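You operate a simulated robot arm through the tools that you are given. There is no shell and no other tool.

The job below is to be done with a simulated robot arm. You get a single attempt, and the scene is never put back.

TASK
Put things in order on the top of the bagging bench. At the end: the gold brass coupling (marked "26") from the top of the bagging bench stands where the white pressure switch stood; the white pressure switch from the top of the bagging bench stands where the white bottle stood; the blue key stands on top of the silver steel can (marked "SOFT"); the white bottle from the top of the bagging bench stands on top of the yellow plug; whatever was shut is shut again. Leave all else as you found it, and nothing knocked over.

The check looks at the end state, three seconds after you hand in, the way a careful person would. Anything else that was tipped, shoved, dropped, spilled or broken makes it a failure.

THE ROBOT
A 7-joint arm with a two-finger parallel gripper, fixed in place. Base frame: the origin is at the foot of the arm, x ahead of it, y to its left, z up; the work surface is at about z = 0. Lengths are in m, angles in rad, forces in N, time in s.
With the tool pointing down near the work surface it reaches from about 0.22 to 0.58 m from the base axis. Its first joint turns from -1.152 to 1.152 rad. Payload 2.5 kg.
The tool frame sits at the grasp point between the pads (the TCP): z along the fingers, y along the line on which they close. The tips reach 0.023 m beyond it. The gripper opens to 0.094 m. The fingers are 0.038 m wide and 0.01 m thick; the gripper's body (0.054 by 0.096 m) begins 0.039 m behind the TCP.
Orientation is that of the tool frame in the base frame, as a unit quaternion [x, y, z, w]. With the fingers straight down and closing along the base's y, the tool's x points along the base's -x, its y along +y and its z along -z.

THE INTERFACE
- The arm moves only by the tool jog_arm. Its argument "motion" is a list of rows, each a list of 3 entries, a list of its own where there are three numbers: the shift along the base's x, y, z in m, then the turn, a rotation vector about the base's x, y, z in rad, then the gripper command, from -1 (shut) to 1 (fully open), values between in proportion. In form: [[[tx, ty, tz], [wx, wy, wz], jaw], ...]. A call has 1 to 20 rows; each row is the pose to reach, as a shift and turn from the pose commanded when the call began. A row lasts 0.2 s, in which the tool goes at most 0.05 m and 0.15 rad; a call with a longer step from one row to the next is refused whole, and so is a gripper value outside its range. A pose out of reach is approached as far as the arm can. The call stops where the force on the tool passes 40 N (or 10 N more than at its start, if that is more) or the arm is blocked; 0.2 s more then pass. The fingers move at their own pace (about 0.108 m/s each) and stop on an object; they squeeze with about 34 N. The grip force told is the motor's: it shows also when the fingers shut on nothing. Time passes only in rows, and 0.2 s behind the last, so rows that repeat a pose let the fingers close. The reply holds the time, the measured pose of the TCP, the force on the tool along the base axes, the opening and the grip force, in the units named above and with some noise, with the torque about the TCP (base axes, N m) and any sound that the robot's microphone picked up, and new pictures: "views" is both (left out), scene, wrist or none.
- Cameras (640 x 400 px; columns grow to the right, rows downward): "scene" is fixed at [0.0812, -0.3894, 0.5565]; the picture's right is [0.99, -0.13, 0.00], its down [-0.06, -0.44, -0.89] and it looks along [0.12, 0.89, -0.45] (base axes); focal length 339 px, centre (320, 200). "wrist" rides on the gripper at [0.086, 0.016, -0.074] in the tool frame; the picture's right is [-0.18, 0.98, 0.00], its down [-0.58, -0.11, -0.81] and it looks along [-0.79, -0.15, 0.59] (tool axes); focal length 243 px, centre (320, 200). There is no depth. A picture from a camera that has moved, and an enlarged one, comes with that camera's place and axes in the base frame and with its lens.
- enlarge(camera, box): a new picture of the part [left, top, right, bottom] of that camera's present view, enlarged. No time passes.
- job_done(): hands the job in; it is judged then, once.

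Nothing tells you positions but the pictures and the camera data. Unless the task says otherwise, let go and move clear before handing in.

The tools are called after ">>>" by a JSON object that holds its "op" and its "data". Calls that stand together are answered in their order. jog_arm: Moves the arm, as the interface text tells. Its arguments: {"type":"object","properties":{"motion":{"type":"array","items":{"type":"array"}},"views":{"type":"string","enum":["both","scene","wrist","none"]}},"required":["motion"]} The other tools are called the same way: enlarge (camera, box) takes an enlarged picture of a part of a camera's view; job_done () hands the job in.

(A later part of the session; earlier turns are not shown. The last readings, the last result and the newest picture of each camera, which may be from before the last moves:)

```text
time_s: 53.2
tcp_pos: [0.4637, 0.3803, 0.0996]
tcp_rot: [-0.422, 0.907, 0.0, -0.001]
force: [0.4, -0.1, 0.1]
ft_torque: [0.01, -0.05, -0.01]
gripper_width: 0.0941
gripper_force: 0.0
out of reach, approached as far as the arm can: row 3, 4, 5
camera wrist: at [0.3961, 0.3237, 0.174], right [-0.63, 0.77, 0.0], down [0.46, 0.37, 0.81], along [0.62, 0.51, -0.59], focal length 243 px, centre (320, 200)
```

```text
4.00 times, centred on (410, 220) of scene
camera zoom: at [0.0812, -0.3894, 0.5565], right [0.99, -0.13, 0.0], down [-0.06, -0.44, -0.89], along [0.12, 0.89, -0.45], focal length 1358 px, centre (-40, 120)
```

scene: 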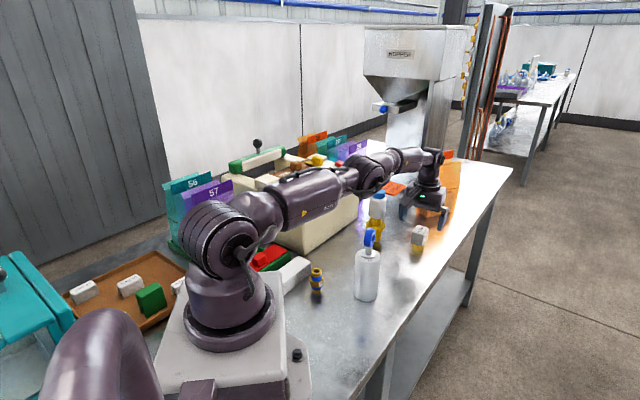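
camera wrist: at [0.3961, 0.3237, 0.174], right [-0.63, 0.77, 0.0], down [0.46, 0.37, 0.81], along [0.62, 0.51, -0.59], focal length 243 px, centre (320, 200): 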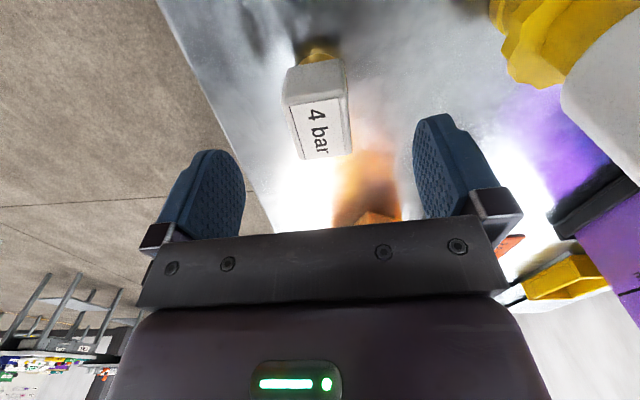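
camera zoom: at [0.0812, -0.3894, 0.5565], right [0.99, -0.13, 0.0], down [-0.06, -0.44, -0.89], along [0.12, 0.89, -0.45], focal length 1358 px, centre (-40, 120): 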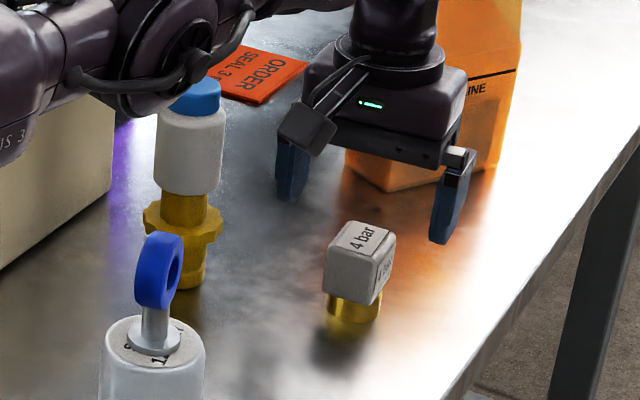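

Straight-down just falls short at 0.10 m height, so I'll tilt the tool 0.2 rad outward (about the closing axis) while still above the switch.

>>> {"op": "jog_arm", "data": {"motion": [[[0, 0, 0.01], [0.0765, -0.0645, 0], 1], [[0, 0, 0.01], [0.1529, -0.129, 0], 1], [[0, 0, 0.01], [0.1529, -0.129, 0], 1], [[0, 0, 0.01], [0.1529, -0.129, 0], 1]]}}

>>> {"op": "enlarge", "data": {"camera": "wrist", "box": [220, 40, 420, 180]}}

>>> {"op": "enlarge", "data": {"camera": "scene", "box": [360, 170, 460, 270]}}

```text
time_s: 54.2
tcp_pos: [0.4636, 0.3798, 0.11]
tcp_rot: [-0.42, 0.902, 0.042, 0.09]
force: [-0.7, -0.6, -0.5]
ft_torque: [-0.02, 0.02, 0.0]
gripper_width: 0.0938
gripper_force: 0.1
camera wrist: at [0.3877, 0.3137, 0.166], right [-0.64, 0.77, 0.04], down [0.35, 0.24, 0.91], along [0.69, 0.59, -0.42], focal length 243 px, centre (320, 200)
```

scene: 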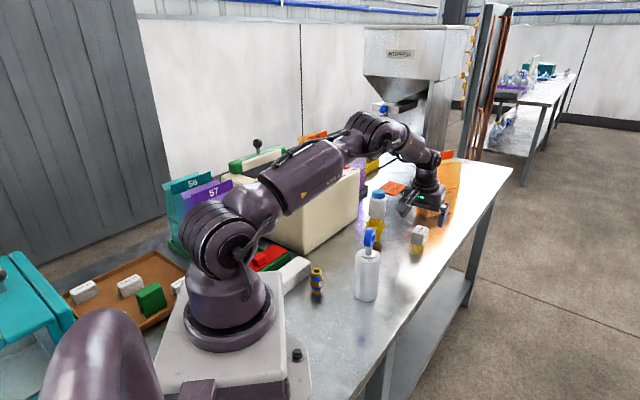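
wrist: 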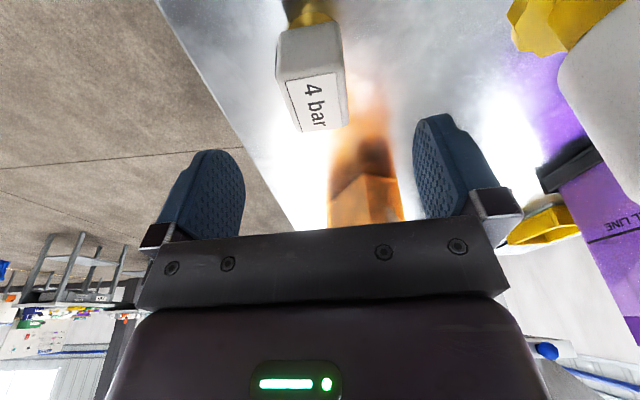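

```text
2.86 times, centred on (320, 110) of wrist
camera zoom: at [0.3877, 0.3137, 0.166], right [-0.64, 0.77, 0.04], down [0.35, 0.24, 0.91], along [0.69, 0.59, -0.42], focal length 693 px, centre (320, 457)
```

zoom: 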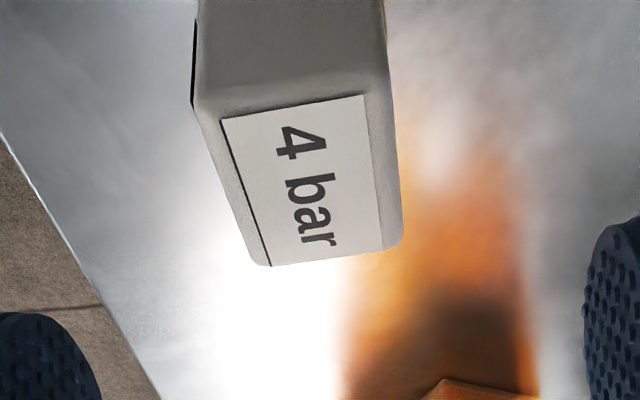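

```text
4.00 times, centred on (410, 220) of scene
camera zoom: at [0.0812, -0.3894, 0.5565], right [0.99, -0.13, 0.0], down [-0.06, -0.44, -0.89], along [0.12, 0.89, -0.45], focal length 1358 px, centre (-40, 120)
```

zoom: 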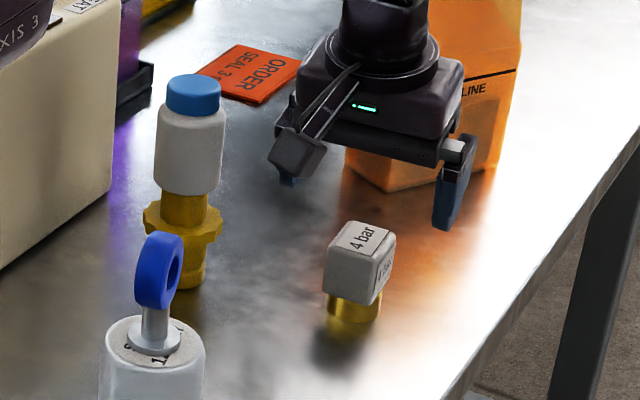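

Now it's within reach with the tilt; the switch is ~6 mm ahead of the TCP and laterally centred. I'll shift forward and descend to z≈0.037.

>>> {"op": "jog_arm", "data": {"motion": [[[0.002, 0.0025, -0.015], [0, 0, 0], 1], [[0.0039, 0.0046, -0.03], [0, 0, 0], 1], [[0.0039, 0.0046, -0.045], [0, 0, 0], 1], [[0.0039, 0.0046, -0.06], [0, 0, 0], 1], [[0.0039, 0.0046, -0.073], [0, 0, 0], 1], [[0.0039, 0.0046, -0.073], [0, 0, 0], 1]]}}

>>> {"op": "enlarge", "data": {"camera": "wrist", "box": [180, 40, 460, 240]}}

>>> {"op": "enlarge", "data": {"camera": "scene", "box": [360, 170, 460, 270]}}

```text
time_s: 55.6
tcp_pos: [0.4689, 0.3833, 0.0349]
tcp_rot: [-0.42, 0.902, 0.043, 0.09]
force: [0.6, 0.1, -0.8]
ft_torque: [-0.01, 0.0, 0.01]
gripper_width: 0.0937
gripper_force: 0.0
camera wrist: at [0.392, 0.3172, 0.0915], right [-0.64, 0.77, 0.04], down [0.35, 0.24, 0.91], along [0.69, 0.59, -0.42], focal length 243 px, centre (320, 200)
```

scene: 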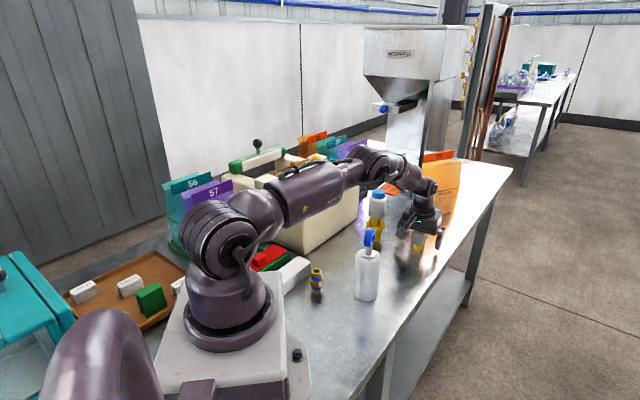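
wrist: 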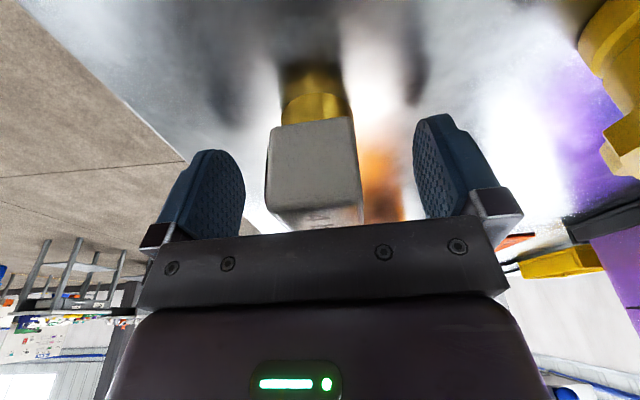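

```text
2.00 times, centred on (320, 140) of wrist
camera zoom: at [0.392, 0.3172, 0.0915], right [-0.64, 0.77, 0.04], down [0.35, 0.24, 0.91], along [0.69, 0.59, -0.42], focal length 485 px, centre (320, 320)
```

zoom: 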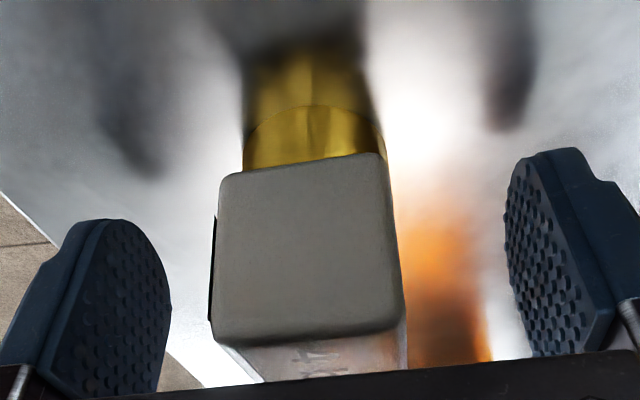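

```text
4.00 times, centred on (410, 220) of scene
camera zoom: at [0.0812, -0.3894, 0.5565], right [0.99, -0.13, 0.0], down [-0.06, -0.44, -0.89], along [0.12, 0.89, -0.45], focal length 1358 px, centre (-40, 120)
```

zoom: 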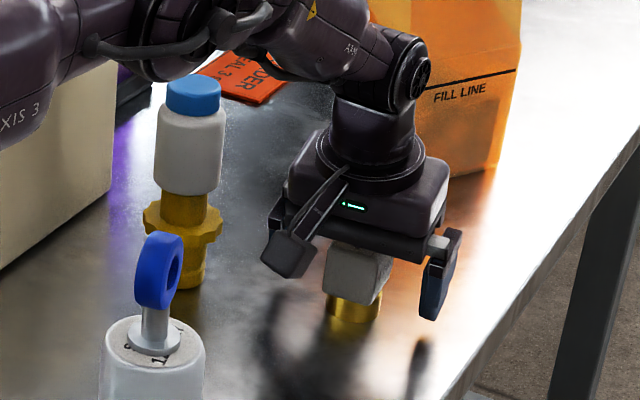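

The switch box is centred between the pads; its base spot is ≈(0.4655,0.381), which I note for the coupling. Closing and lifting slowly.

>>> {"op": "jog_arm", "data": {"motion": [[[0, 0, 0], [0, 0, 0], 0.2], [[0, 0, 0], [0, 0, 0], -0.1], [[0, 0, 0], [0, 0, 0], -1], [[0, 0, 0], [0, 0, 0], -1], [[0, 0, 0], [0, 0, 0], -1], [[0, 0, 0], [0, 0, 0], -1], [[0, 0, 0.001], [0, 0, 0], -1], [[0, 0, 0.002], [0, 0, 0], -1], [[0, 0, 0.004], [0, 0, 0], -1], [[0, 0, 0.006], [0, 0, 0], -1], [[0, 0, 0.008], [0, 0, 0], -1], [[0, 0, 0.01], [0, 0, 0], -1]]}}

>>> {"op": "enlarge", "data": {"camera": "wrist", "box": [180, 40, 460, 240]}}

>>> {"op": "enlarge", "data": {"camera": "scene", "box": [360, 170, 460, 270]}}

```text
time_s: 58.2
tcp_pos: [0.4672, 0.3838, 0.0468]
tcp_rot: [-0.42, 0.902, 0.042, 0.091]
force: [0.1, -0.3, -1.9]
ft_torque: [0.0, -0.04, -0.02]
gripper_width: 0.0365
gripper_force: 34.5
camera wrist: at [0.3916, 0.3173, 0.1028], right [-0.64, 0.77, 0.04], down [0.35, 0.24, 0.91], along [0.69, 0.59, -0.42], focal length 243 px, centre (320, 200)
```

scene: 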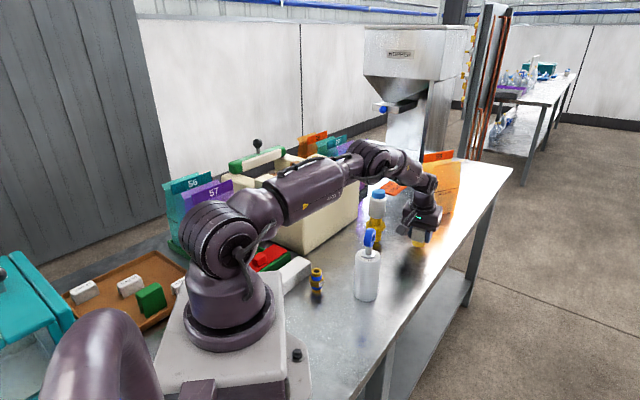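
wrist: 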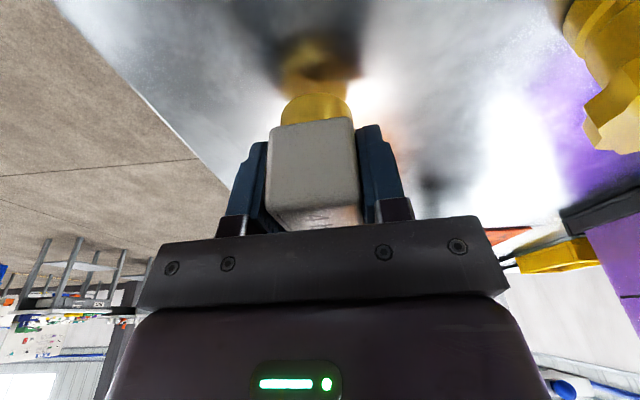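

```text
2.00 times, centred on (320, 140) of wrist
camera zoom: at [0.3916, 0.3173, 0.1028], right [-0.64, 0.77, 0.04], down [0.35, 0.24, 0.91], along [0.69, 0.59, -0.42], focal length 485 px, centre (320, 320)
```

zoom: 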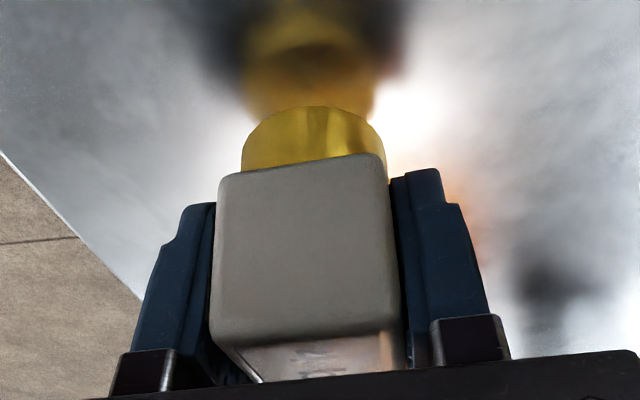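

```text
4.00 times, centred on (410, 220) of scene
camera zoom: at [0.0812, -0.3894, 0.5565], right [0.99, -0.13, 0.0], down [-0.06, -0.44, -0.89], along [0.12, 0.89, -0.45], focal length 1358 px, centre (-40, 120)
```

zoom: 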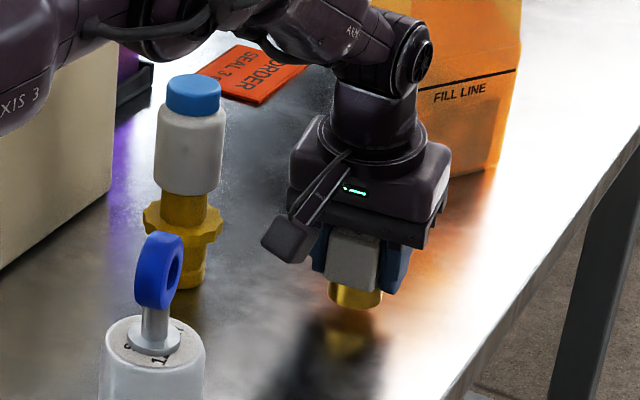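

The switch is lifted cleanly. Raising it to ~0.22 m so it clears the two stacks, then retracting.

>>> {"op": "jog_arm", "data": {"motion": [[[0, 0, 0.005], [0, 0, 0], -1], [[0, 0, 0.014], [0, 0, 0], -1], [[0, 0, 0.026], [0, 0, 0], -1], [[0, 0, 0.04], [0, 0, 0], -1], [[0, 0, 0.055], [0, 0, 0], -1], [[0, 0, 0.07], [0, 0, 0], -1], [[0, 0, 0.085], [0, 0, 0], -1], [[0, 0, 0.1], [0, 0, 0], -1], [[-0.004, -0.002, 0.115], [0, 0, 0], -1], [[-0.012, -0.006, 0.13], [0, 0, 0], -1], [[-0.022, -0.011, 0.145], [0, 0, 0], -1], [[-0.034, -0.017, 0.158], [0, 0, 0], -1], [[-0.047, -0.024, 0.168], [0, 0, 0], -1], [[-0.06, -0.031, 0.173], [0, 0, 0], -1], [[-0.075, -0.038, 0.173], [0, 0, 0], -1], [[-0.09, -0.045, 0.173], [0, 0, 0], -1], [[-0.1, -0.05, 0.173], [0, 0, 0], -1], [[-0.105, -0.052, 0.173], [0, 0, 0], -1], [[-0.105, -0.052, 0.173], [0, 0, 0], -1]]}}

```text
time_s: 62.2
tcp_pos: [0.3636, 0.3325, 0.2208]
tcp_rot: [-0.419, 0.902, 0.042, 0.091]
force: [0.6, -0.8, -1.5]
ft_torque: [0.02, -0.03, -0.03]
gripper_width: 0.0365
gripper_force: 33.6
camera wrist: at [0.2866, 0.2658, 0.2757], right [-0.64, 0.77, 0.04], down [0.35, 0.24, 0.91], along [0.69, 0.59, -0.42], focal length 243 px, centre (320, 200)
```

scene: 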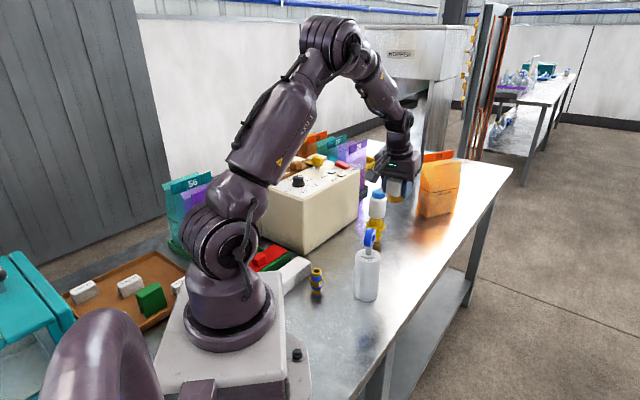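
wrist: 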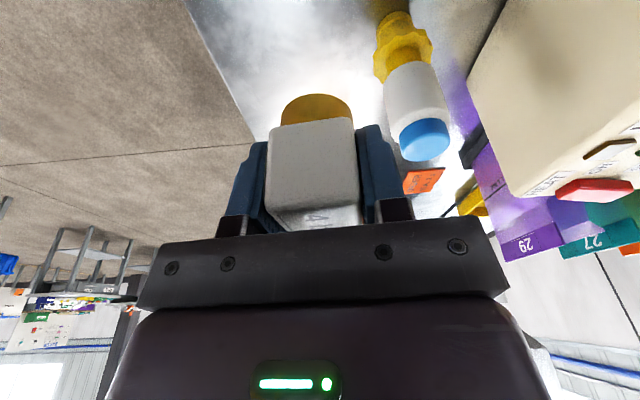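

Held steadily. Moving over to above the bottle's former spot, turning -0.22 rad about vertical so the camera avoids the coupling.

>>> {"op": "jog_arm", "data": {"motion": [[[-0.004, 0.0, 0], [0, 0, -0.01], -1], [[-0.012, 0.001, 0], [0, 0, -0.03], -1], [[-0.024, 0.002, 0], [0, 0, -0.05], -1], [[-0.038, 0.003, 0], [0, 0, -0.07], -1], [[-0.052, 0.004, 0], [0, 0, -0.09], -1], [[-0.066, 0.005, 0], [0, 0, -0.11], -1], [[-0.08, 0.006, 0], [0, 0, -0.13], -1], [[-0.094, 0.007, 0], [0, 0, -0.15], -1], [[-0.108, 0.008, 0], [0, 0, -0.17], -1], [[-0.12, 0.009, 0], [0, 0, -0.19], -1], [[-0.129, 0.009, 0], [0, 0, -0.21], -1], [[-0.134, 0.009, 0], [0, 0, -0.22], -1], [[-0.134, 0.009, 0], [0, 0, -0.22], -1], [[-0.134, 0.009, 0], [0, 0, -0.22], -1]]}}

>>> {"op": "enlarge", "data": {"camera": "wrist", "box": [180, 0, 460, 200]}}

```text
time_s: 65.2
tcp_pos: [0.229, 0.3399, 0.2198]
tcp_rot: [-0.318, 0.943, 0.032, 0.095]
force: [0.4, 0.4, -2.1]
ft_torque: [0.01, -0.02, 0.03]
gripper_width: 0.0366
gripper_force: 34.0
camera wrist: at [0.1399, 0.293, 0.2764], right [-0.45, 0.89, 0.04], down [0.39, 0.16, 0.91], along [0.8, 0.42, -0.42], focal length 243 px, centre (320, 200)
```

scene: 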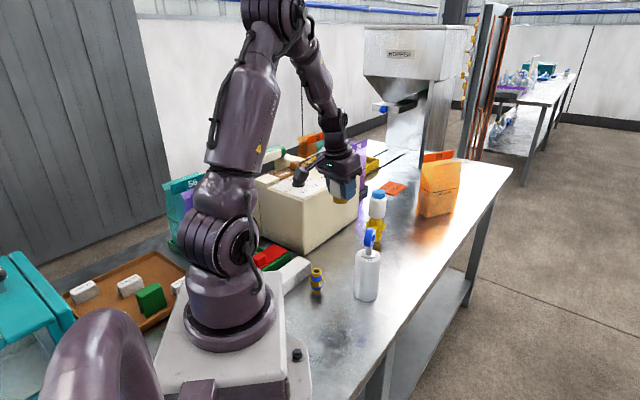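
wrist: 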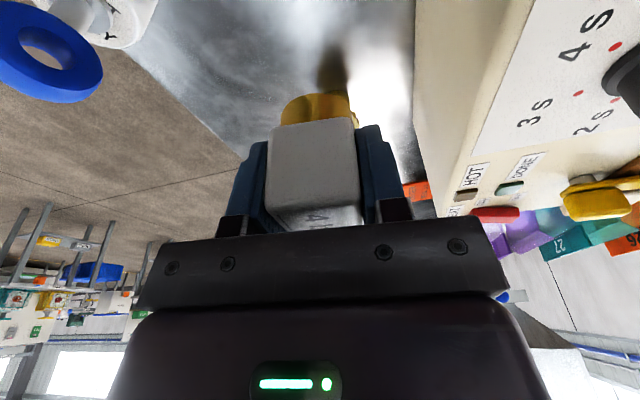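

```text
2.00 times, centred on (320, 100) of wrist
camera zoom: at [0.1399, 0.293, 0.2764], right [-0.45, 0.89, 0.04], down [0.39, 0.16, 0.91], along [0.8, 0.42, -0.42], focal length 485 px, centre (320, 400)
```

zoom: 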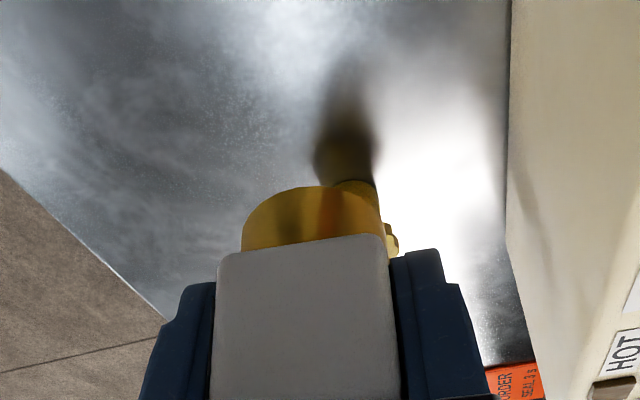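

No slip. Descending toward the bottle's old spot, slowing near the surface.

>>> {"op": "jog_arm", "data": {"motion": [[[0, 0, -0.008], [0, 0, 0], -1], [[0, 0, -0.022], [0, 0, 0], -1], [[0, 0, -0.04], [0, 0, 0], -1], [[0, 0, -0.058], [0, 0, 0], -1], [[0, 0, -0.076], [0, 0, 0], -1], [[0, 0, -0.094], [0, 0, 0], -1], [[0, 0, -0.112], [0, 0, 0], -1], [[0, 0, -0.13], [0, 0, 0], -1], [[0, 0, -0.146], [0, 0, 0], -1], [[0, 0, -0.158], [0, 0, 0], -1], [[0, 0, -0.166], [0, 0, 0], -1], [[0, 0, -0.17], [0, 0, 0], -1], [[0, 0, -0.17], [0, 0, 0], -1]]}}

>>> {"op": "enlarge", "data": {"camera": "scene", "box": [290, 200, 390, 310]}}

>>> {"op": "enlarge", "data": {"camera": "wrist", "box": [180, 0, 460, 200]}}

```text
time_s: 68.0
tcp_pos: [0.2288, 0.3413, 0.0514]
tcp_rot: [-0.319, 0.943, 0.033, 0.095]
force: [-0.8, 0.4, -1.3]
ft_torque: [0.0, -0.02, 0.0]
gripper_width: 0.0364
gripper_force: 34.1
camera wrist: at [0.1402, 0.2935, 0.1068], right [-0.45, 0.89, 0.04], down [0.39, 0.16, 0.91], along [0.8, 0.42, -0.42], focal length 243 px, centre (320, 200)
```

scene: 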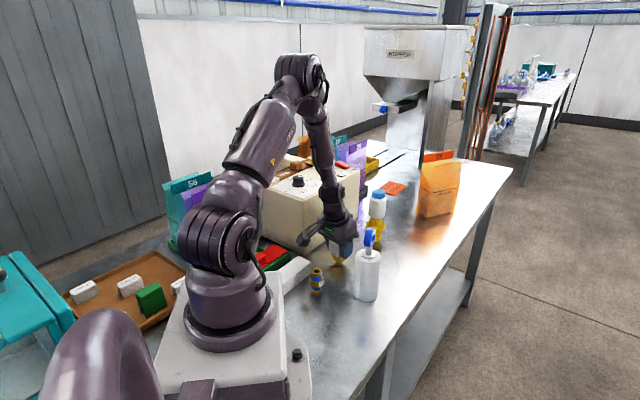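
wrist: 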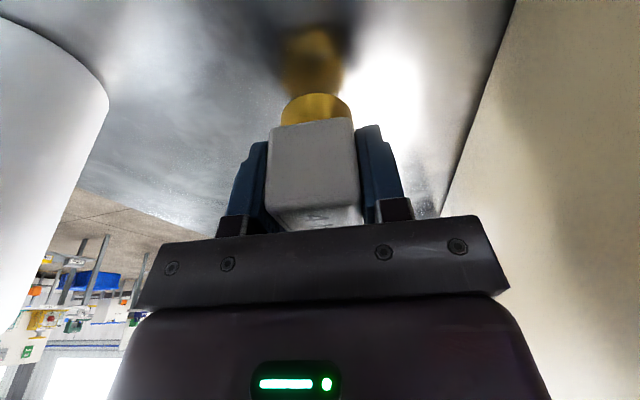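

```text
3.64 times, centred on (340, 255) of scene
camera zoom: at [0.0812, -0.3894, 0.5565], right [0.99, -0.13, 0.0], down [-0.06, -0.44, -0.89], along [0.12, 0.89, -0.45], focal length 1234 px, centre (247, 0)
```

zoom: 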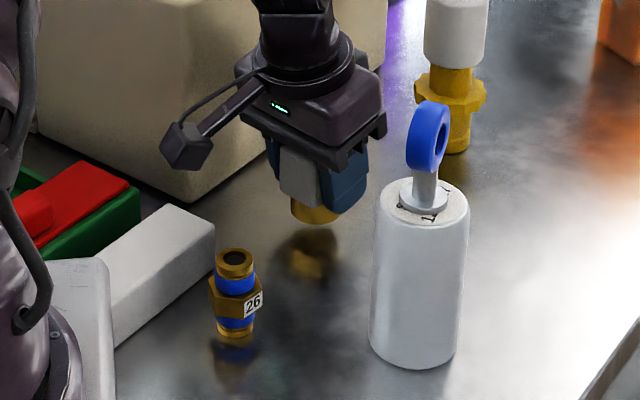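

```text
2.00 times, centred on (320, 100) of wrist
camera zoom: at [0.1402, 0.2935, 0.1068], right [-0.45, 0.89, 0.04], down [0.39, 0.16, 0.91], along [0.8, 0.42, -0.42], focal length 485 px, centre (320, 400)
```

zoom: 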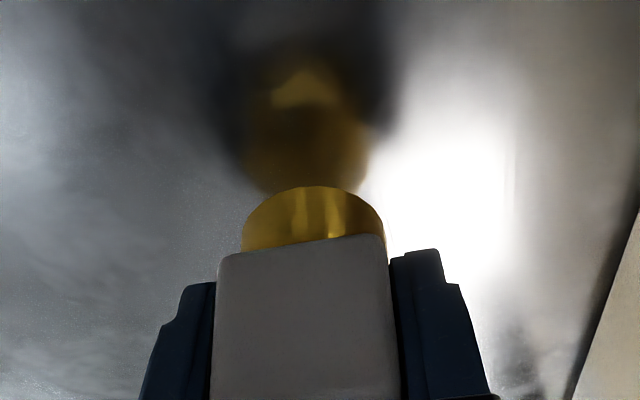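

Projected location matches the bottle's original spot within ~1 mm. Lowering the last centimetre with force checks.

>>> {"op": "jog_arm", "data": {"motion": [[[0, 0, -0.003], [0, 0, 0], -1], [[0, 0, -0.006], [0, 0, 0], -1], [[0, 0, -0.009], [0, 0, 0], -1], [[0, 0, -0.011], [0, 0, 0], -1], [[0, 0, -0.011], [0, 0, 0], -1]], "views": "none"}}

```text
time_s: 69.2
tcp_pos: [0.2296, 0.3416, 0.0395]
tcp_rot: [-0.318, 0.943, 0.032, 0.095]
force: [-0.1, 0.8, -0.5]
ft_torque: [-0.03, 0.01, 0.01]
gripper_width: 0.0366
gripper_force: 34.3
```

>>> {"op": "jog_arm", "data": {"motion": [[[0, 0, -0.0005], [0, 0, 0], -1], [[0, 0, -0.001], [0, 0, 0], -1], [[0, 0, -0.0015], [0, 0, 0], -1], [[0, 0, -0.0015], [0, 0, 0], -1]], "views": "none"}}

```text
time_s: 70.2
tcp_pos: [0.2293, 0.3406, 0.0372]
tcp_rot: [-0.318, 0.943, 0.032, 0.094]
force: [0.8, 0.7, -0.8]
ft_torque: [-0.01, -0.02, 0.01]
gripper_width: 0.0364
gripper_force: 33.9
```

>>> {"op": "jog_arm", "data": {"motion": [[[0, 0, -0.0004], [0, 0, 0], -1], [[0, 0, -0.0008], [0, 0, 0], -1], [[0, 0, -0.001], [0, 0, 0], -1], [[0, 0, -0.001], [0, 0, 0], -1]], "views": "none"}}

>>> {"op": "enlarge", "data": {"camera": "scene", "box": [310, 220, 370, 280]}}

```text
time_s: 71.2
tcp_pos: [0.2292, 0.3406, 0.0365]
tcp_rot: [-0.318, 0.943, 0.032, 0.095]
force: [0.4, 0.1, -1.8]
ft_torque: [0.0, -0.01, 0.0]
gripper_width: 0.0363
gripper_force: 33.9
```

```text
6.67 times, centred on (340, 250) of scene
camera zoom: at [0.0812, -0.3894, 0.5565], right [0.99, -0.13, 0.0], down [-0.06, -0.44, -0.89], along [0.12, 0.89, -0.45], focal length 2262 px, centre (187, -133)
```

zoom: 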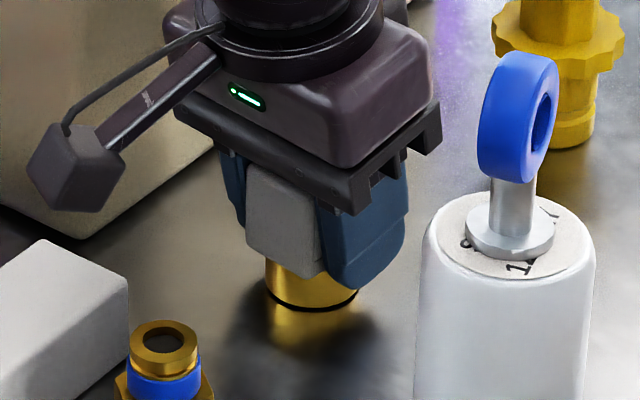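

>>> {"op": "jog_arm", "data": {"motion": [[[0, 0, -0.0004], [0, 0, 0], -1], [[0, 0, -0.0008], [0, 0, 0], -1], [[0, 0, -0.001], [0, 0, 0], -1], [[0, 0, -0.001], [0, 0, 0], -1]], "views": "none"}}

>>> {"op": "enlarge", "data": {"camera": "scene", "box": [310, 220, 370, 280]}}

```text
time_s: 72.2
tcp_pos: [0.2292, 0.3417, 0.0362]
tcp_rot: [-0.319, 0.942, 0.032, 0.095]
force: [-0.2, 0.8, -1.7]
ft_torque: [-0.03, 0.02, -0.02]
gripper_width: 0.0365
gripper_force: 33.6
```

```text
6.67 times, centred on (340, 250) of scene
camera zoom: at [0.0812, -0.3894, 0.5565], right [0.99, -0.13, 0.0], down [-0.06, -0.44, -0.89], along [0.12, 0.89, -0.45], focal length 2262 px, centre (187, -133)
```

zoom: 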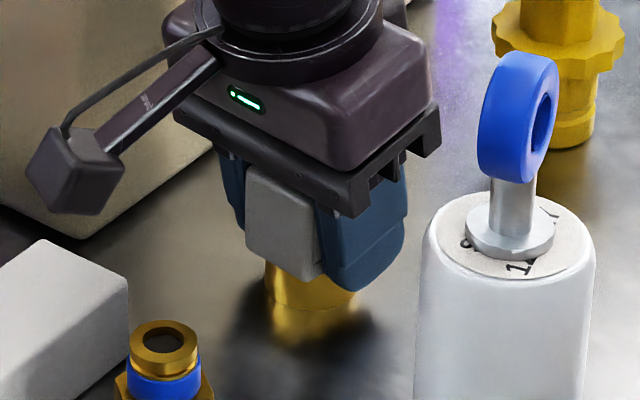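

>>> {"op": "jog_arm", "data": {"motion": [[[0, 0, -0.0003], [0, 0, 0], -1], [[0, 0, -0.0006], [0, 0, 0], -1], [[0, 0, -0.0006], [0, 0, 0], -1]], "views": "none"}}

```text
time_s: 73.0
tcp_pos: [0.2289, 0.3413, 0.0345]
tcp_rot: [-0.318, 0.943, 0.033, 0.094]
force: [-3.5, -1.9, 10.8]
ft_torque: [-0.09, 0.16, 0.0]
gripper_width: 0.0364
gripper_force: 34.3
```

Touch-down detected. Unload slightly, then open gently.

>>> {"op": "jog_arm", "data": {"motion": [[[0, 0, 0.0004], [0, 0, 0], -1], [[0, 0, 0.0004], [0, 0, 0], -1], [[0, 0, 0.0004], [0, 0, 0], -0.2], [[0, 0, 0.0004], [0, 0, 0], -0.15], [[0, 0, 0.0004], [0, 0, 0], -0.05], [[0, 0, 0.0004], [0, 0, 0], 0.1], [[0, 0, 0.0004], [0, 0, 0], 0.3], [[0, 0, 0.0004], [0, 0, 0], 0.5], [[0, 0, 0.0004], [0, 0, 0], 0.5]]}}

>>> {"op": "enlarge", "data": {"camera": "scene", "box": [300, 220, 370, 290]}}

>>> {"op": "enlarge", "data": {"camera": "wrist", "box": [180, 0, 460, 240]}}

```text
time_s: 75.0
tcp_pos: [0.2284, 0.3404, 0.0349]
tcp_rot: [-0.317, 0.943, 0.032, 0.096]
force: [0.4, -0.4, 0.5]
ft_torque: [0.0, 0.0, -0.01]
gripper_width: 0.0706
gripper_force: 0.1
camera wrist: at [0.1403, 0.2929, 0.0914], right [-0.45, 0.89, 0.04], down [0.39, 0.16, 0.91], along [0.8, 0.42, -0.42], focal length 243 px, centre (320, 200)
```

scene: 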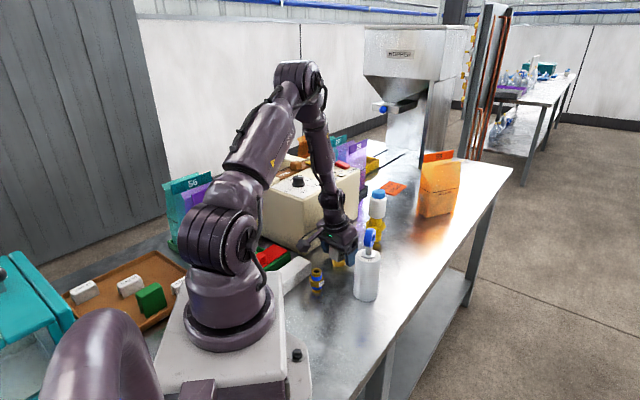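
wrist: 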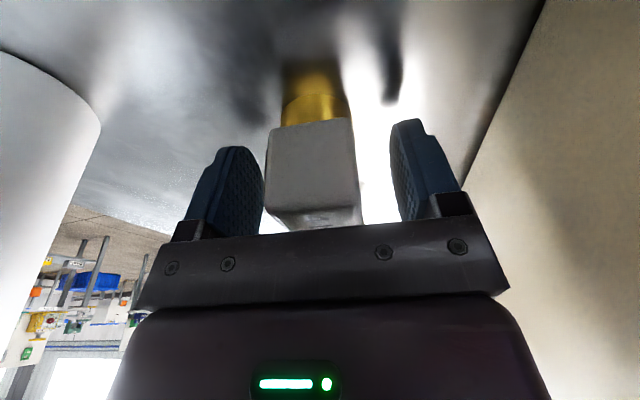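

```text
5.71 times, centred on (335, 255) of scene
camera zoom: at [0.0812, -0.3894, 0.5565], right [0.99, -0.13, 0.0], down [-0.06, -0.44, -0.89], along [0.12, 0.89, -0.45], focal length 1939 px, centre (234, -114)
```

zoom: 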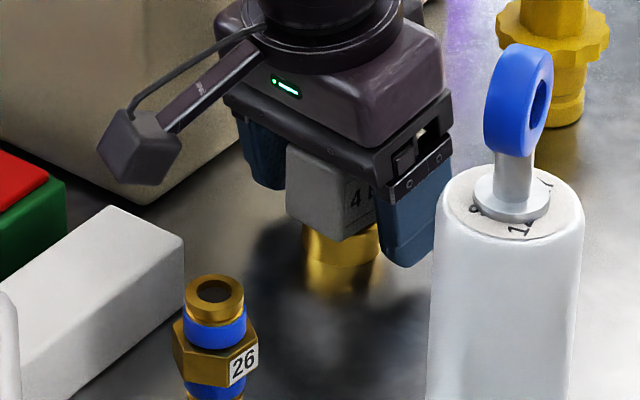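

```text
1.67 times, centred on (320, 120) of wrist
camera zoom: at [0.1403, 0.2929, 0.0914], right [-0.45, 0.89, 0.04], down [0.39, 0.16, 0.91], along [0.8, 0.42, -0.42], focal length 404 px, centre (320, 333)
```

zoom: 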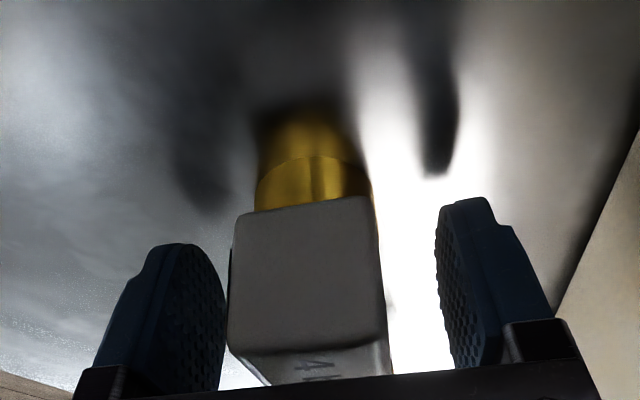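

The switch stands on the bottle's old spot. Now I rise straight up, un-tilt, and check.

>>> {"op": "jog_arm", "data": {"motion": [[[0, 0, 0.01], [0, 0, 0], 0.5], [[0, 0, 0.03], [0, 0, 0], 0.5], [[0, 0, 0.055], [0, 0, 0], 0.5], [[0, 0, 0.085], [0, 0, 0], 0.5], [[0, 0, 0.115], [0, 0, 0], 0.5], [[0, 0, 0.14], [-0.03, 0.04, 0], 0.5], [[0, 0, 0.15], [-0.075, 0.0995, 0], 0.5], [[0, 0, 0.15], [-0.121, 0.159, 0], 0.5], [[0, 0, 0.15], [-0.121, 0.159, 0], 0.5]]}}

>>> {"op": "enlarge", "data": {"camera": "scene", "box": [290, 210, 390, 310]}}

```text
time_s: 77.0
tcp_pos: [0.2277, 0.3421, 0.1849]
tcp_rot: [-0.32, 0.947, -0.001, -0.001]
force: [0.3, 0.1, 0.4]
ft_torque: [-0.01, -0.02, -0.01]
gripper_width: 0.0705
gripper_force: 0.0
camera wrist: at [0.15, 0.3017, 0.2596], right [-0.45, 0.89, 0.0], down [0.53, 0.27, 0.81], along [0.72, 0.36, -0.59], focal length 243 px, centre (320, 200)
```

scene: 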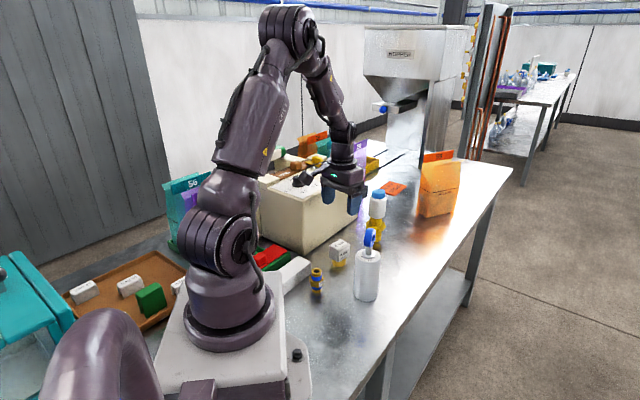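
wrist: 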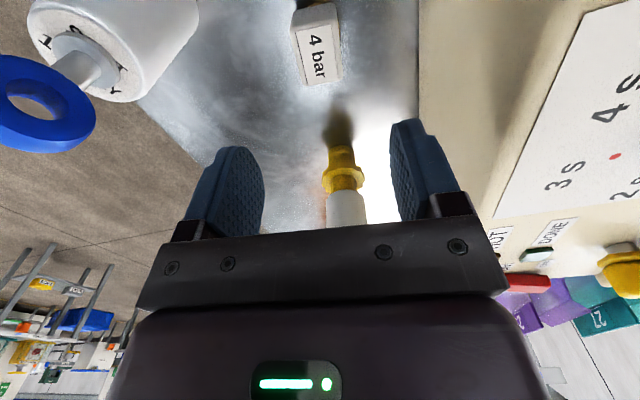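

```text
4.00 times, centred on (340, 260) of scene
camera zoom: at [0.0812, -0.3894, 0.5565], right [0.99, -0.13, 0.0], down [-0.06, -0.44, -0.89], along [0.12, 0.89, -0.45], focal length 1358 px, centre (240, -40)
```

zoom: 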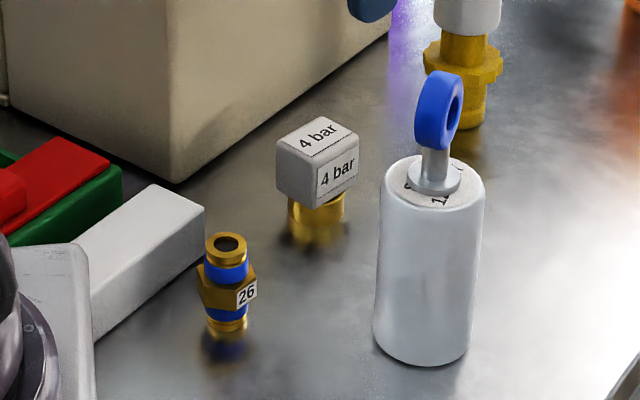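

The switch stands upright on its new spot. Next: hover above the coupling to measure it.

>>> {"op": "jog_arm", "data": {"motion": [[[-0.018, -0.026, 0], [0, 0, 0.09], 0.5], [[-0.037, -0.053, 0], [0, 0, 0.18], 0.5], [[-0.056, -0.08, -0.005], [0, 0, 0.27], 0.5], [[-0.074, -0.105, -0.01], [0, 0, 0.34], 0.5], [[-0.074, -0.105, -0.01], [0, 0, 0.34], 0.5], [[-0.074, -0.105, -0.01], [0, 0, 0.34], 0.5]]}}

>>> {"op": "enlarge", "data": {"camera": "wrist", "box": [240, 0, 400, 120]}}

>>> {"op": "enlarge", "data": {"camera": "scene", "box": [290, 250, 350, 310]}}

```text
time_s: 78.4
tcp_pos: [0.157, 0.237, 0.1763]
tcp_rot: [-0.475, 0.88, 0.001, 0.0]
force: [-0.5, -0.3, -0.1]
ft_torque: [0.01, 0.03, -0.01]
gripper_width: 0.0705
gripper_force: 0.1
camera wrist: at [0.0955, 0.1731, 0.2505], right [-0.72, 0.69, 0.0], down [0.41, 0.43, 0.81], along [0.56, 0.58, -0.59], focal length 243 px, centre (320, 200)
```

scene: 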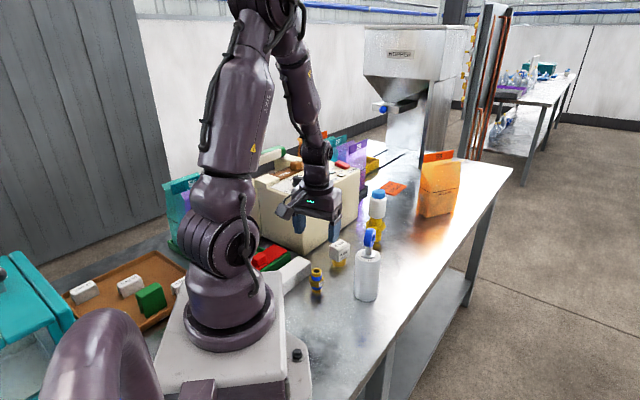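
wrist: 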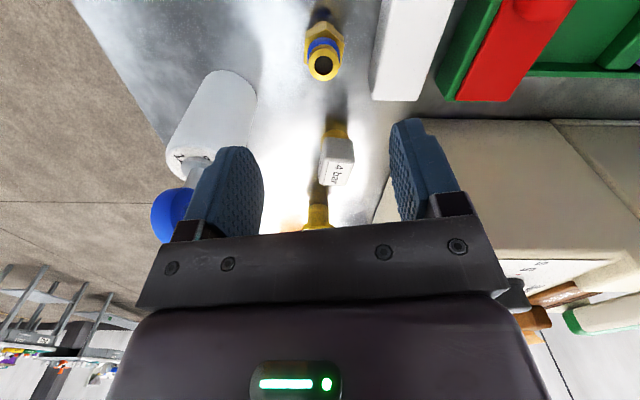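

```text
3.33 times, centred on (320, 60) of wrist
camera zoom: at [0.0955, 0.1731, 0.2505], right [-0.72, 0.69, 0.0], down [0.41, 0.43, 0.81], along [0.56, 0.58, -0.59], focal length 809 px, centre (320, 667)
```

zoom: 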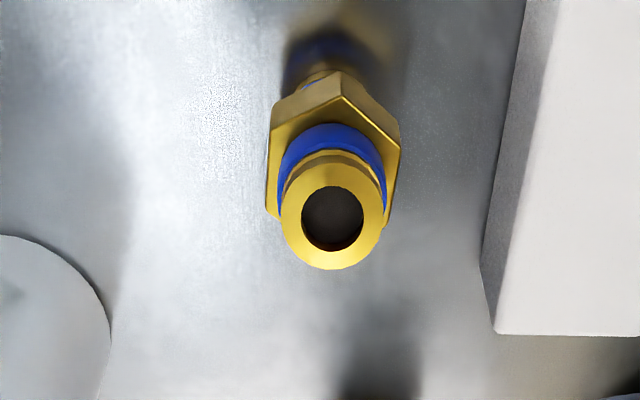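

```text
6.67 times, centred on (320, 280) of scene
camera zoom: at [0.0812, -0.3894, 0.5565], right [0.99, -0.13, 0.0], down [-0.06, -0.44, -0.89], along [0.12, 0.89, -0.45], focal length 2262 px, centre (320, -333)
```

zoom: 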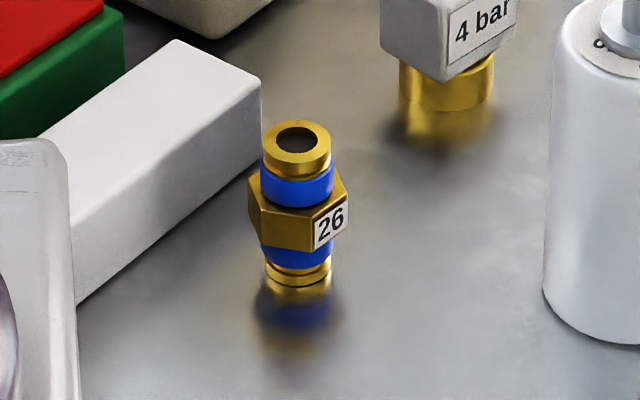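

Coupling centre ≈(0.1545,0.2385), hex flats ~29 mm apart at z≈0.021–0.038, flat normal ~17° off my closing line; the white block is ~48 mm away. I'll rotate −0.29 rad to match the flats and narrow the jaw to ~50 mm.

>>> {"op": "jog_arm", "data": {"motion": [[[0, 0, 0], [0, 0, -0.1], 0.3], [[0, 0, 0], [0, 0, -0.2], 0.1], [[0, 0, 0], [0, 0, -0.29], 0.08], [[0, 0, 0], [0, 0, -0.29], 0.08]], "views": "none"}}

>>> {"op": "jog_arm", "data": {"motion": [[[0, 0, -0.01], [0.0644, -0.0765, 0], 0.08], [[0, 0, -0.03], [0.1288, -0.153, 0], 0.08], [[0, 0, -0.05], [0.1288, -0.153, 0], 0.08], [[0, 0, -0.05], [0.1288, -0.153, 0], 0.08], [[0, 0, -0.05], [0.1288, -0.153, 0], 0.08]]}}

>>> {"op": "enlarge", "data": {"camera": "wrist", "box": [240, 0, 400, 140]}}

>>> {"op": "enlarge", "data": {"camera": "scene", "box": [270, 210, 370, 310]}}

```text
time_s: 79.4
tcp_pos: [0.1556, 0.2368, 0.1745]
tcp_rot: [-0.342, 0.94, 0.0, -0.001]
force: [0.9, -0.1, 0.5]
ft_torque: [0.01, 0.02, 0.01]
gripper_width: 0.0507
gripper_force: 0.1
```

```text
time_s: 80.6
tcp_pos: [0.1551, 0.2359, 0.126]
tcp_rot: [-0.341, 0.935, 0.034, 0.094]
force: [0.7, 0.5, -0.2]
ft_torque: [-0.04, 0.01, 0.0]
gripper_width: 0.0506
gripper_force: 0.1
camera wrist: at [0.0685, 0.1835, 0.1818], right [-0.5, 0.87, 0.04], down [0.38, 0.18, 0.91], along [0.78, 0.46, -0.42], focal length 243 px, centre (320, 200)
```

scene: 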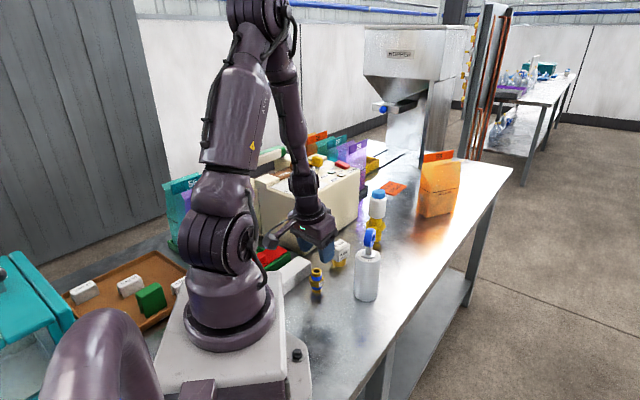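
wrist: 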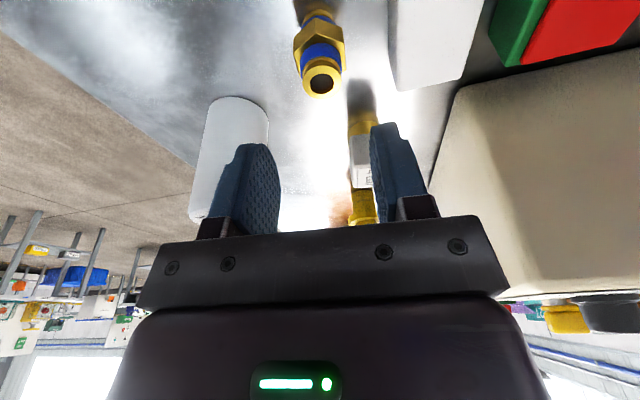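

```text
2.86 times, centred on (320, 70) of wrist
camera zoom: at [0.0685, 0.1835, 0.1818], right [-0.5, 0.87, 0.04], down [0.38, 0.18, 0.91], along [0.78, 0.46, -0.42], focal length 693 px, centre (320, 571)
```

zoom: 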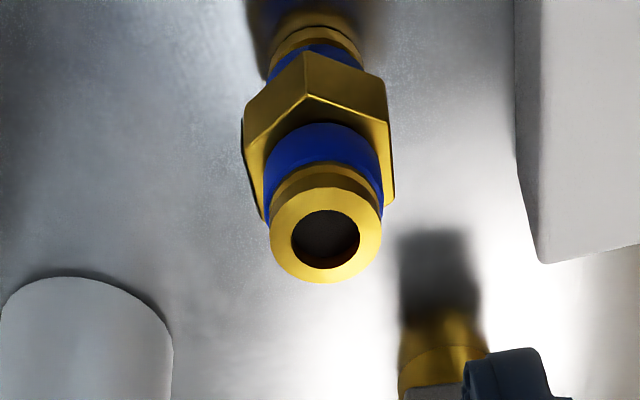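

```text
4.00 times, centred on (320, 260) of scene
camera zoom: at [0.0812, -0.3894, 0.5565], right [0.99, -0.13, 0.0], down [-0.06, -0.44, -0.89], along [0.12, 0.89, -0.45], focal length 1358 px, centre (320, -40)
```

zoom: 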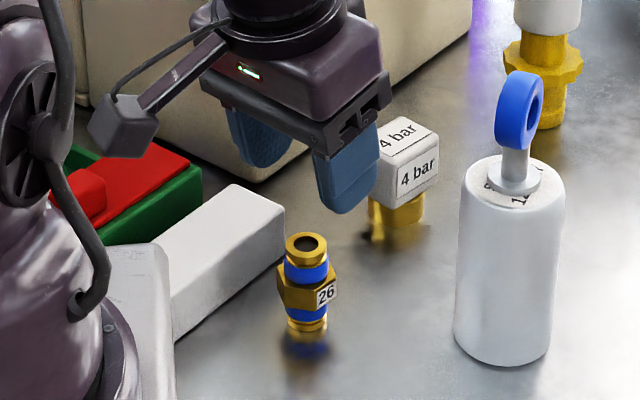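

Flats are now parallel to the pads. Small centring correction, then descend partway and check.

>>> {"op": "jog_arm", "data": {"motion": [[[-0.0016, 0.0035, -0.01], [0, 0, 0], 0.08], [[-0.0016, 0.0035, -0.025], [0, 0, 0], 0.08], [[-0.0016, 0.0035, -0.04], [0, 0, 0], 0.08], [[-0.0016, 0.0035, -0.055], [0, 0, 0], 0.08], [[-0.0016, 0.0035, -0.06], [0, 0, 0], 0.08], [[-0.0016, 0.0035, -0.06], [0, 0, 0], 0.08]]}}

>>> {"op": "enlarge", "data": {"camera": "wrist", "box": [200, 40, 440, 240]}}

>>> {"op": "enlarge", "data": {"camera": "scene", "box": [270, 220, 370, 310]}}

```text
time_s: 82.0
tcp_pos: [0.1533, 0.2396, 0.0665]
tcp_rot: [-0.341, 0.935, 0.034, 0.094]
force: [0.3, -1.0, -0.8]
ft_torque: [-0.01, 0.02, 0.0]
gripper_width: 0.0506
gripper_force: 0.2
out of reach, approached as far as the arm can: row 2, 3
camera wrist: at [0.067, 0.1878, 0.1218], right [-0.5, 0.87, 0.04], down [0.38, 0.18, 0.91], along [0.78, 0.46, -0.42], focal length 243 px, centre (320, 200)
```

scene: 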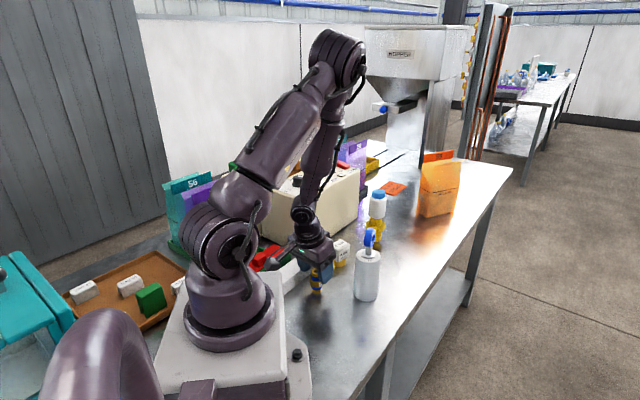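
wrist: 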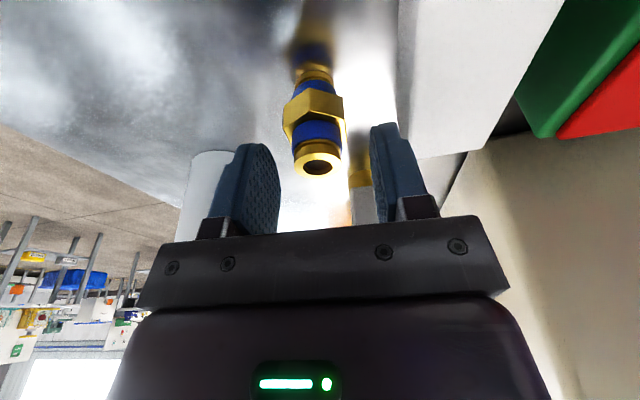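

```text
2.00 times, centred on (320, 140) of wrist
camera zoom: at [0.067, 0.1878, 0.1218], right [-0.5, 0.87, 0.04], down [0.38, 0.18, 0.91], along [0.78, 0.46, -0.42], focal length 485 px, centre (320, 320)
```

zoom: 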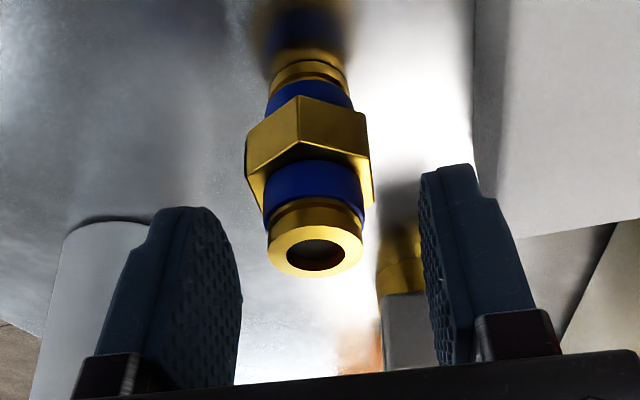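

```text
4.44 times, centred on (320, 265) of scene
camera zoom: at [0.0812, -0.3894, 0.5565], right [0.99, -0.13, 0.0], down [-0.06, -0.44, -0.89], along [0.12, 0.89, -0.45], focal length 1508 px, centre (320, -89)
```

zoom: 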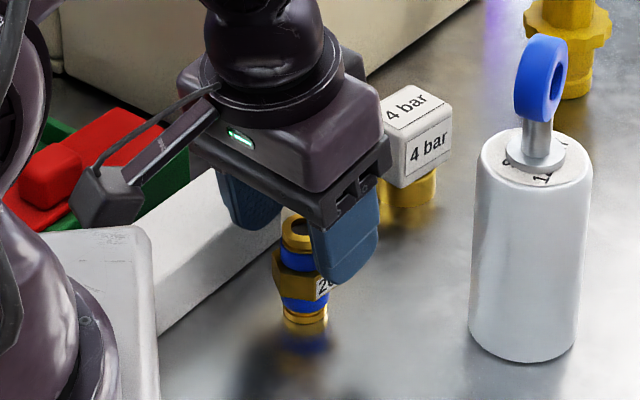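

Coupling is centred between the fingers. Descending to the hex (TCP z≈0.042).

>>> {"op": "jog_arm", "data": {"motion": [[[0.0, 0.0, -0.006], [0, 0, 0], 0.08], [[0.0, 0.0, -0.012], [0, 0, 0], 0.08], [[0.0, 0.0, -0.018], [0, 0, 0], 0.08], [[0.0, 0.0, -0.0233], [0, 0, 0], 0.08], [[0.0, 0.0, -0.0233], [0, 0, 0], 0.08]]}}

>>> {"op": "enlarge", "data": {"camera": "wrist", "box": [200, 40, 440, 240]}}

>>> {"op": "enlarge", "data": {"camera": "scene", "box": [270, 220, 370, 310]}}

```text
time_s: 83.2
tcp_pos: [0.153, 0.2403, 0.0406]
tcp_rot: [-0.341, 0.935, 0.035, 0.093]
force: [0.7, 0.0, 0.2]
ft_torque: [0.04, -0.02, 0.0]
gripper_width: 0.0508
gripper_force: 0.0
camera wrist: at [0.0669, 0.1876, 0.0979], right [-0.5, 0.87, 0.04], down [0.38, 0.18, 0.91], along [0.78, 0.46, -0.42], focal length 243 px, centre (320, 200)
```

scene: 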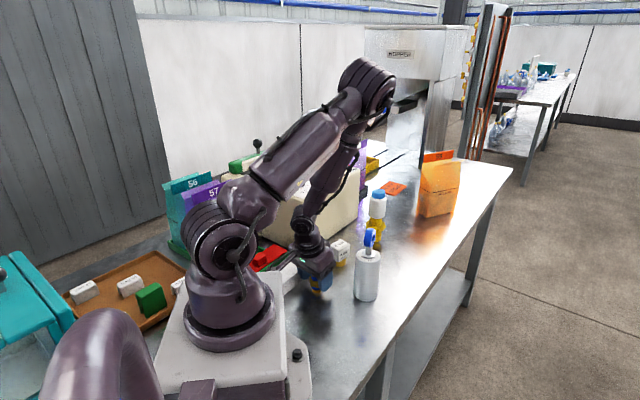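
wrist: 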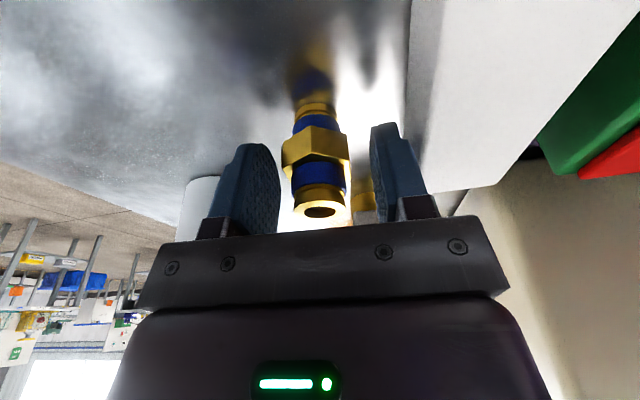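

```text
2.00 times, centred on (320, 140) of wrist
camera zoom: at [0.0669, 0.1876, 0.0979], right [-0.5, 0.87, 0.04], down [0.38, 0.18, 0.91], along [0.78, 0.46, -0.42], focal length 485 px, centre (320, 320)
```

zoom: 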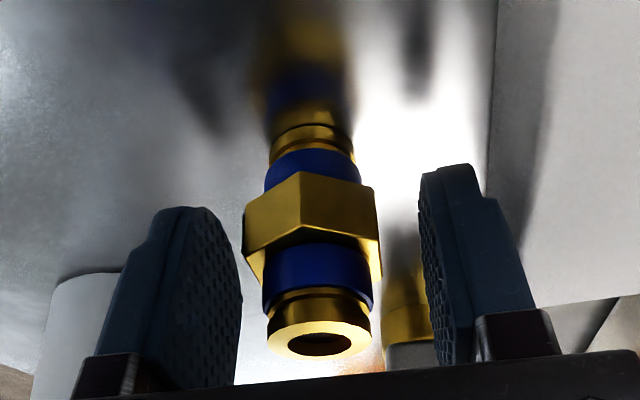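

```text
4.44 times, centred on (320, 265) of scene
camera zoom: at [0.0812, -0.3894, 0.5565], right [0.99, -0.13, 0.0], down [-0.06, -0.44, -0.89], along [0.12, 0.89, -0.45], focal length 1508 px, centre (320, -89)
```

zoom: 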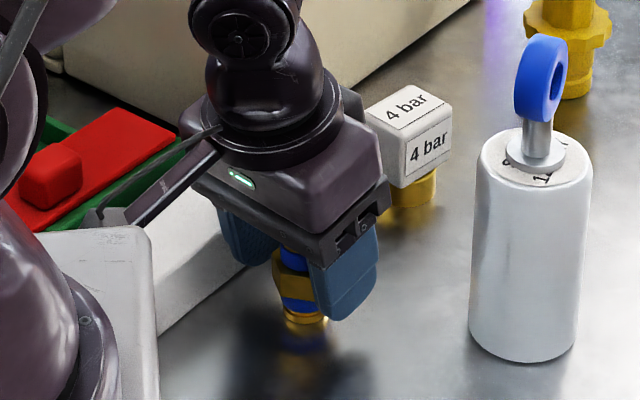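

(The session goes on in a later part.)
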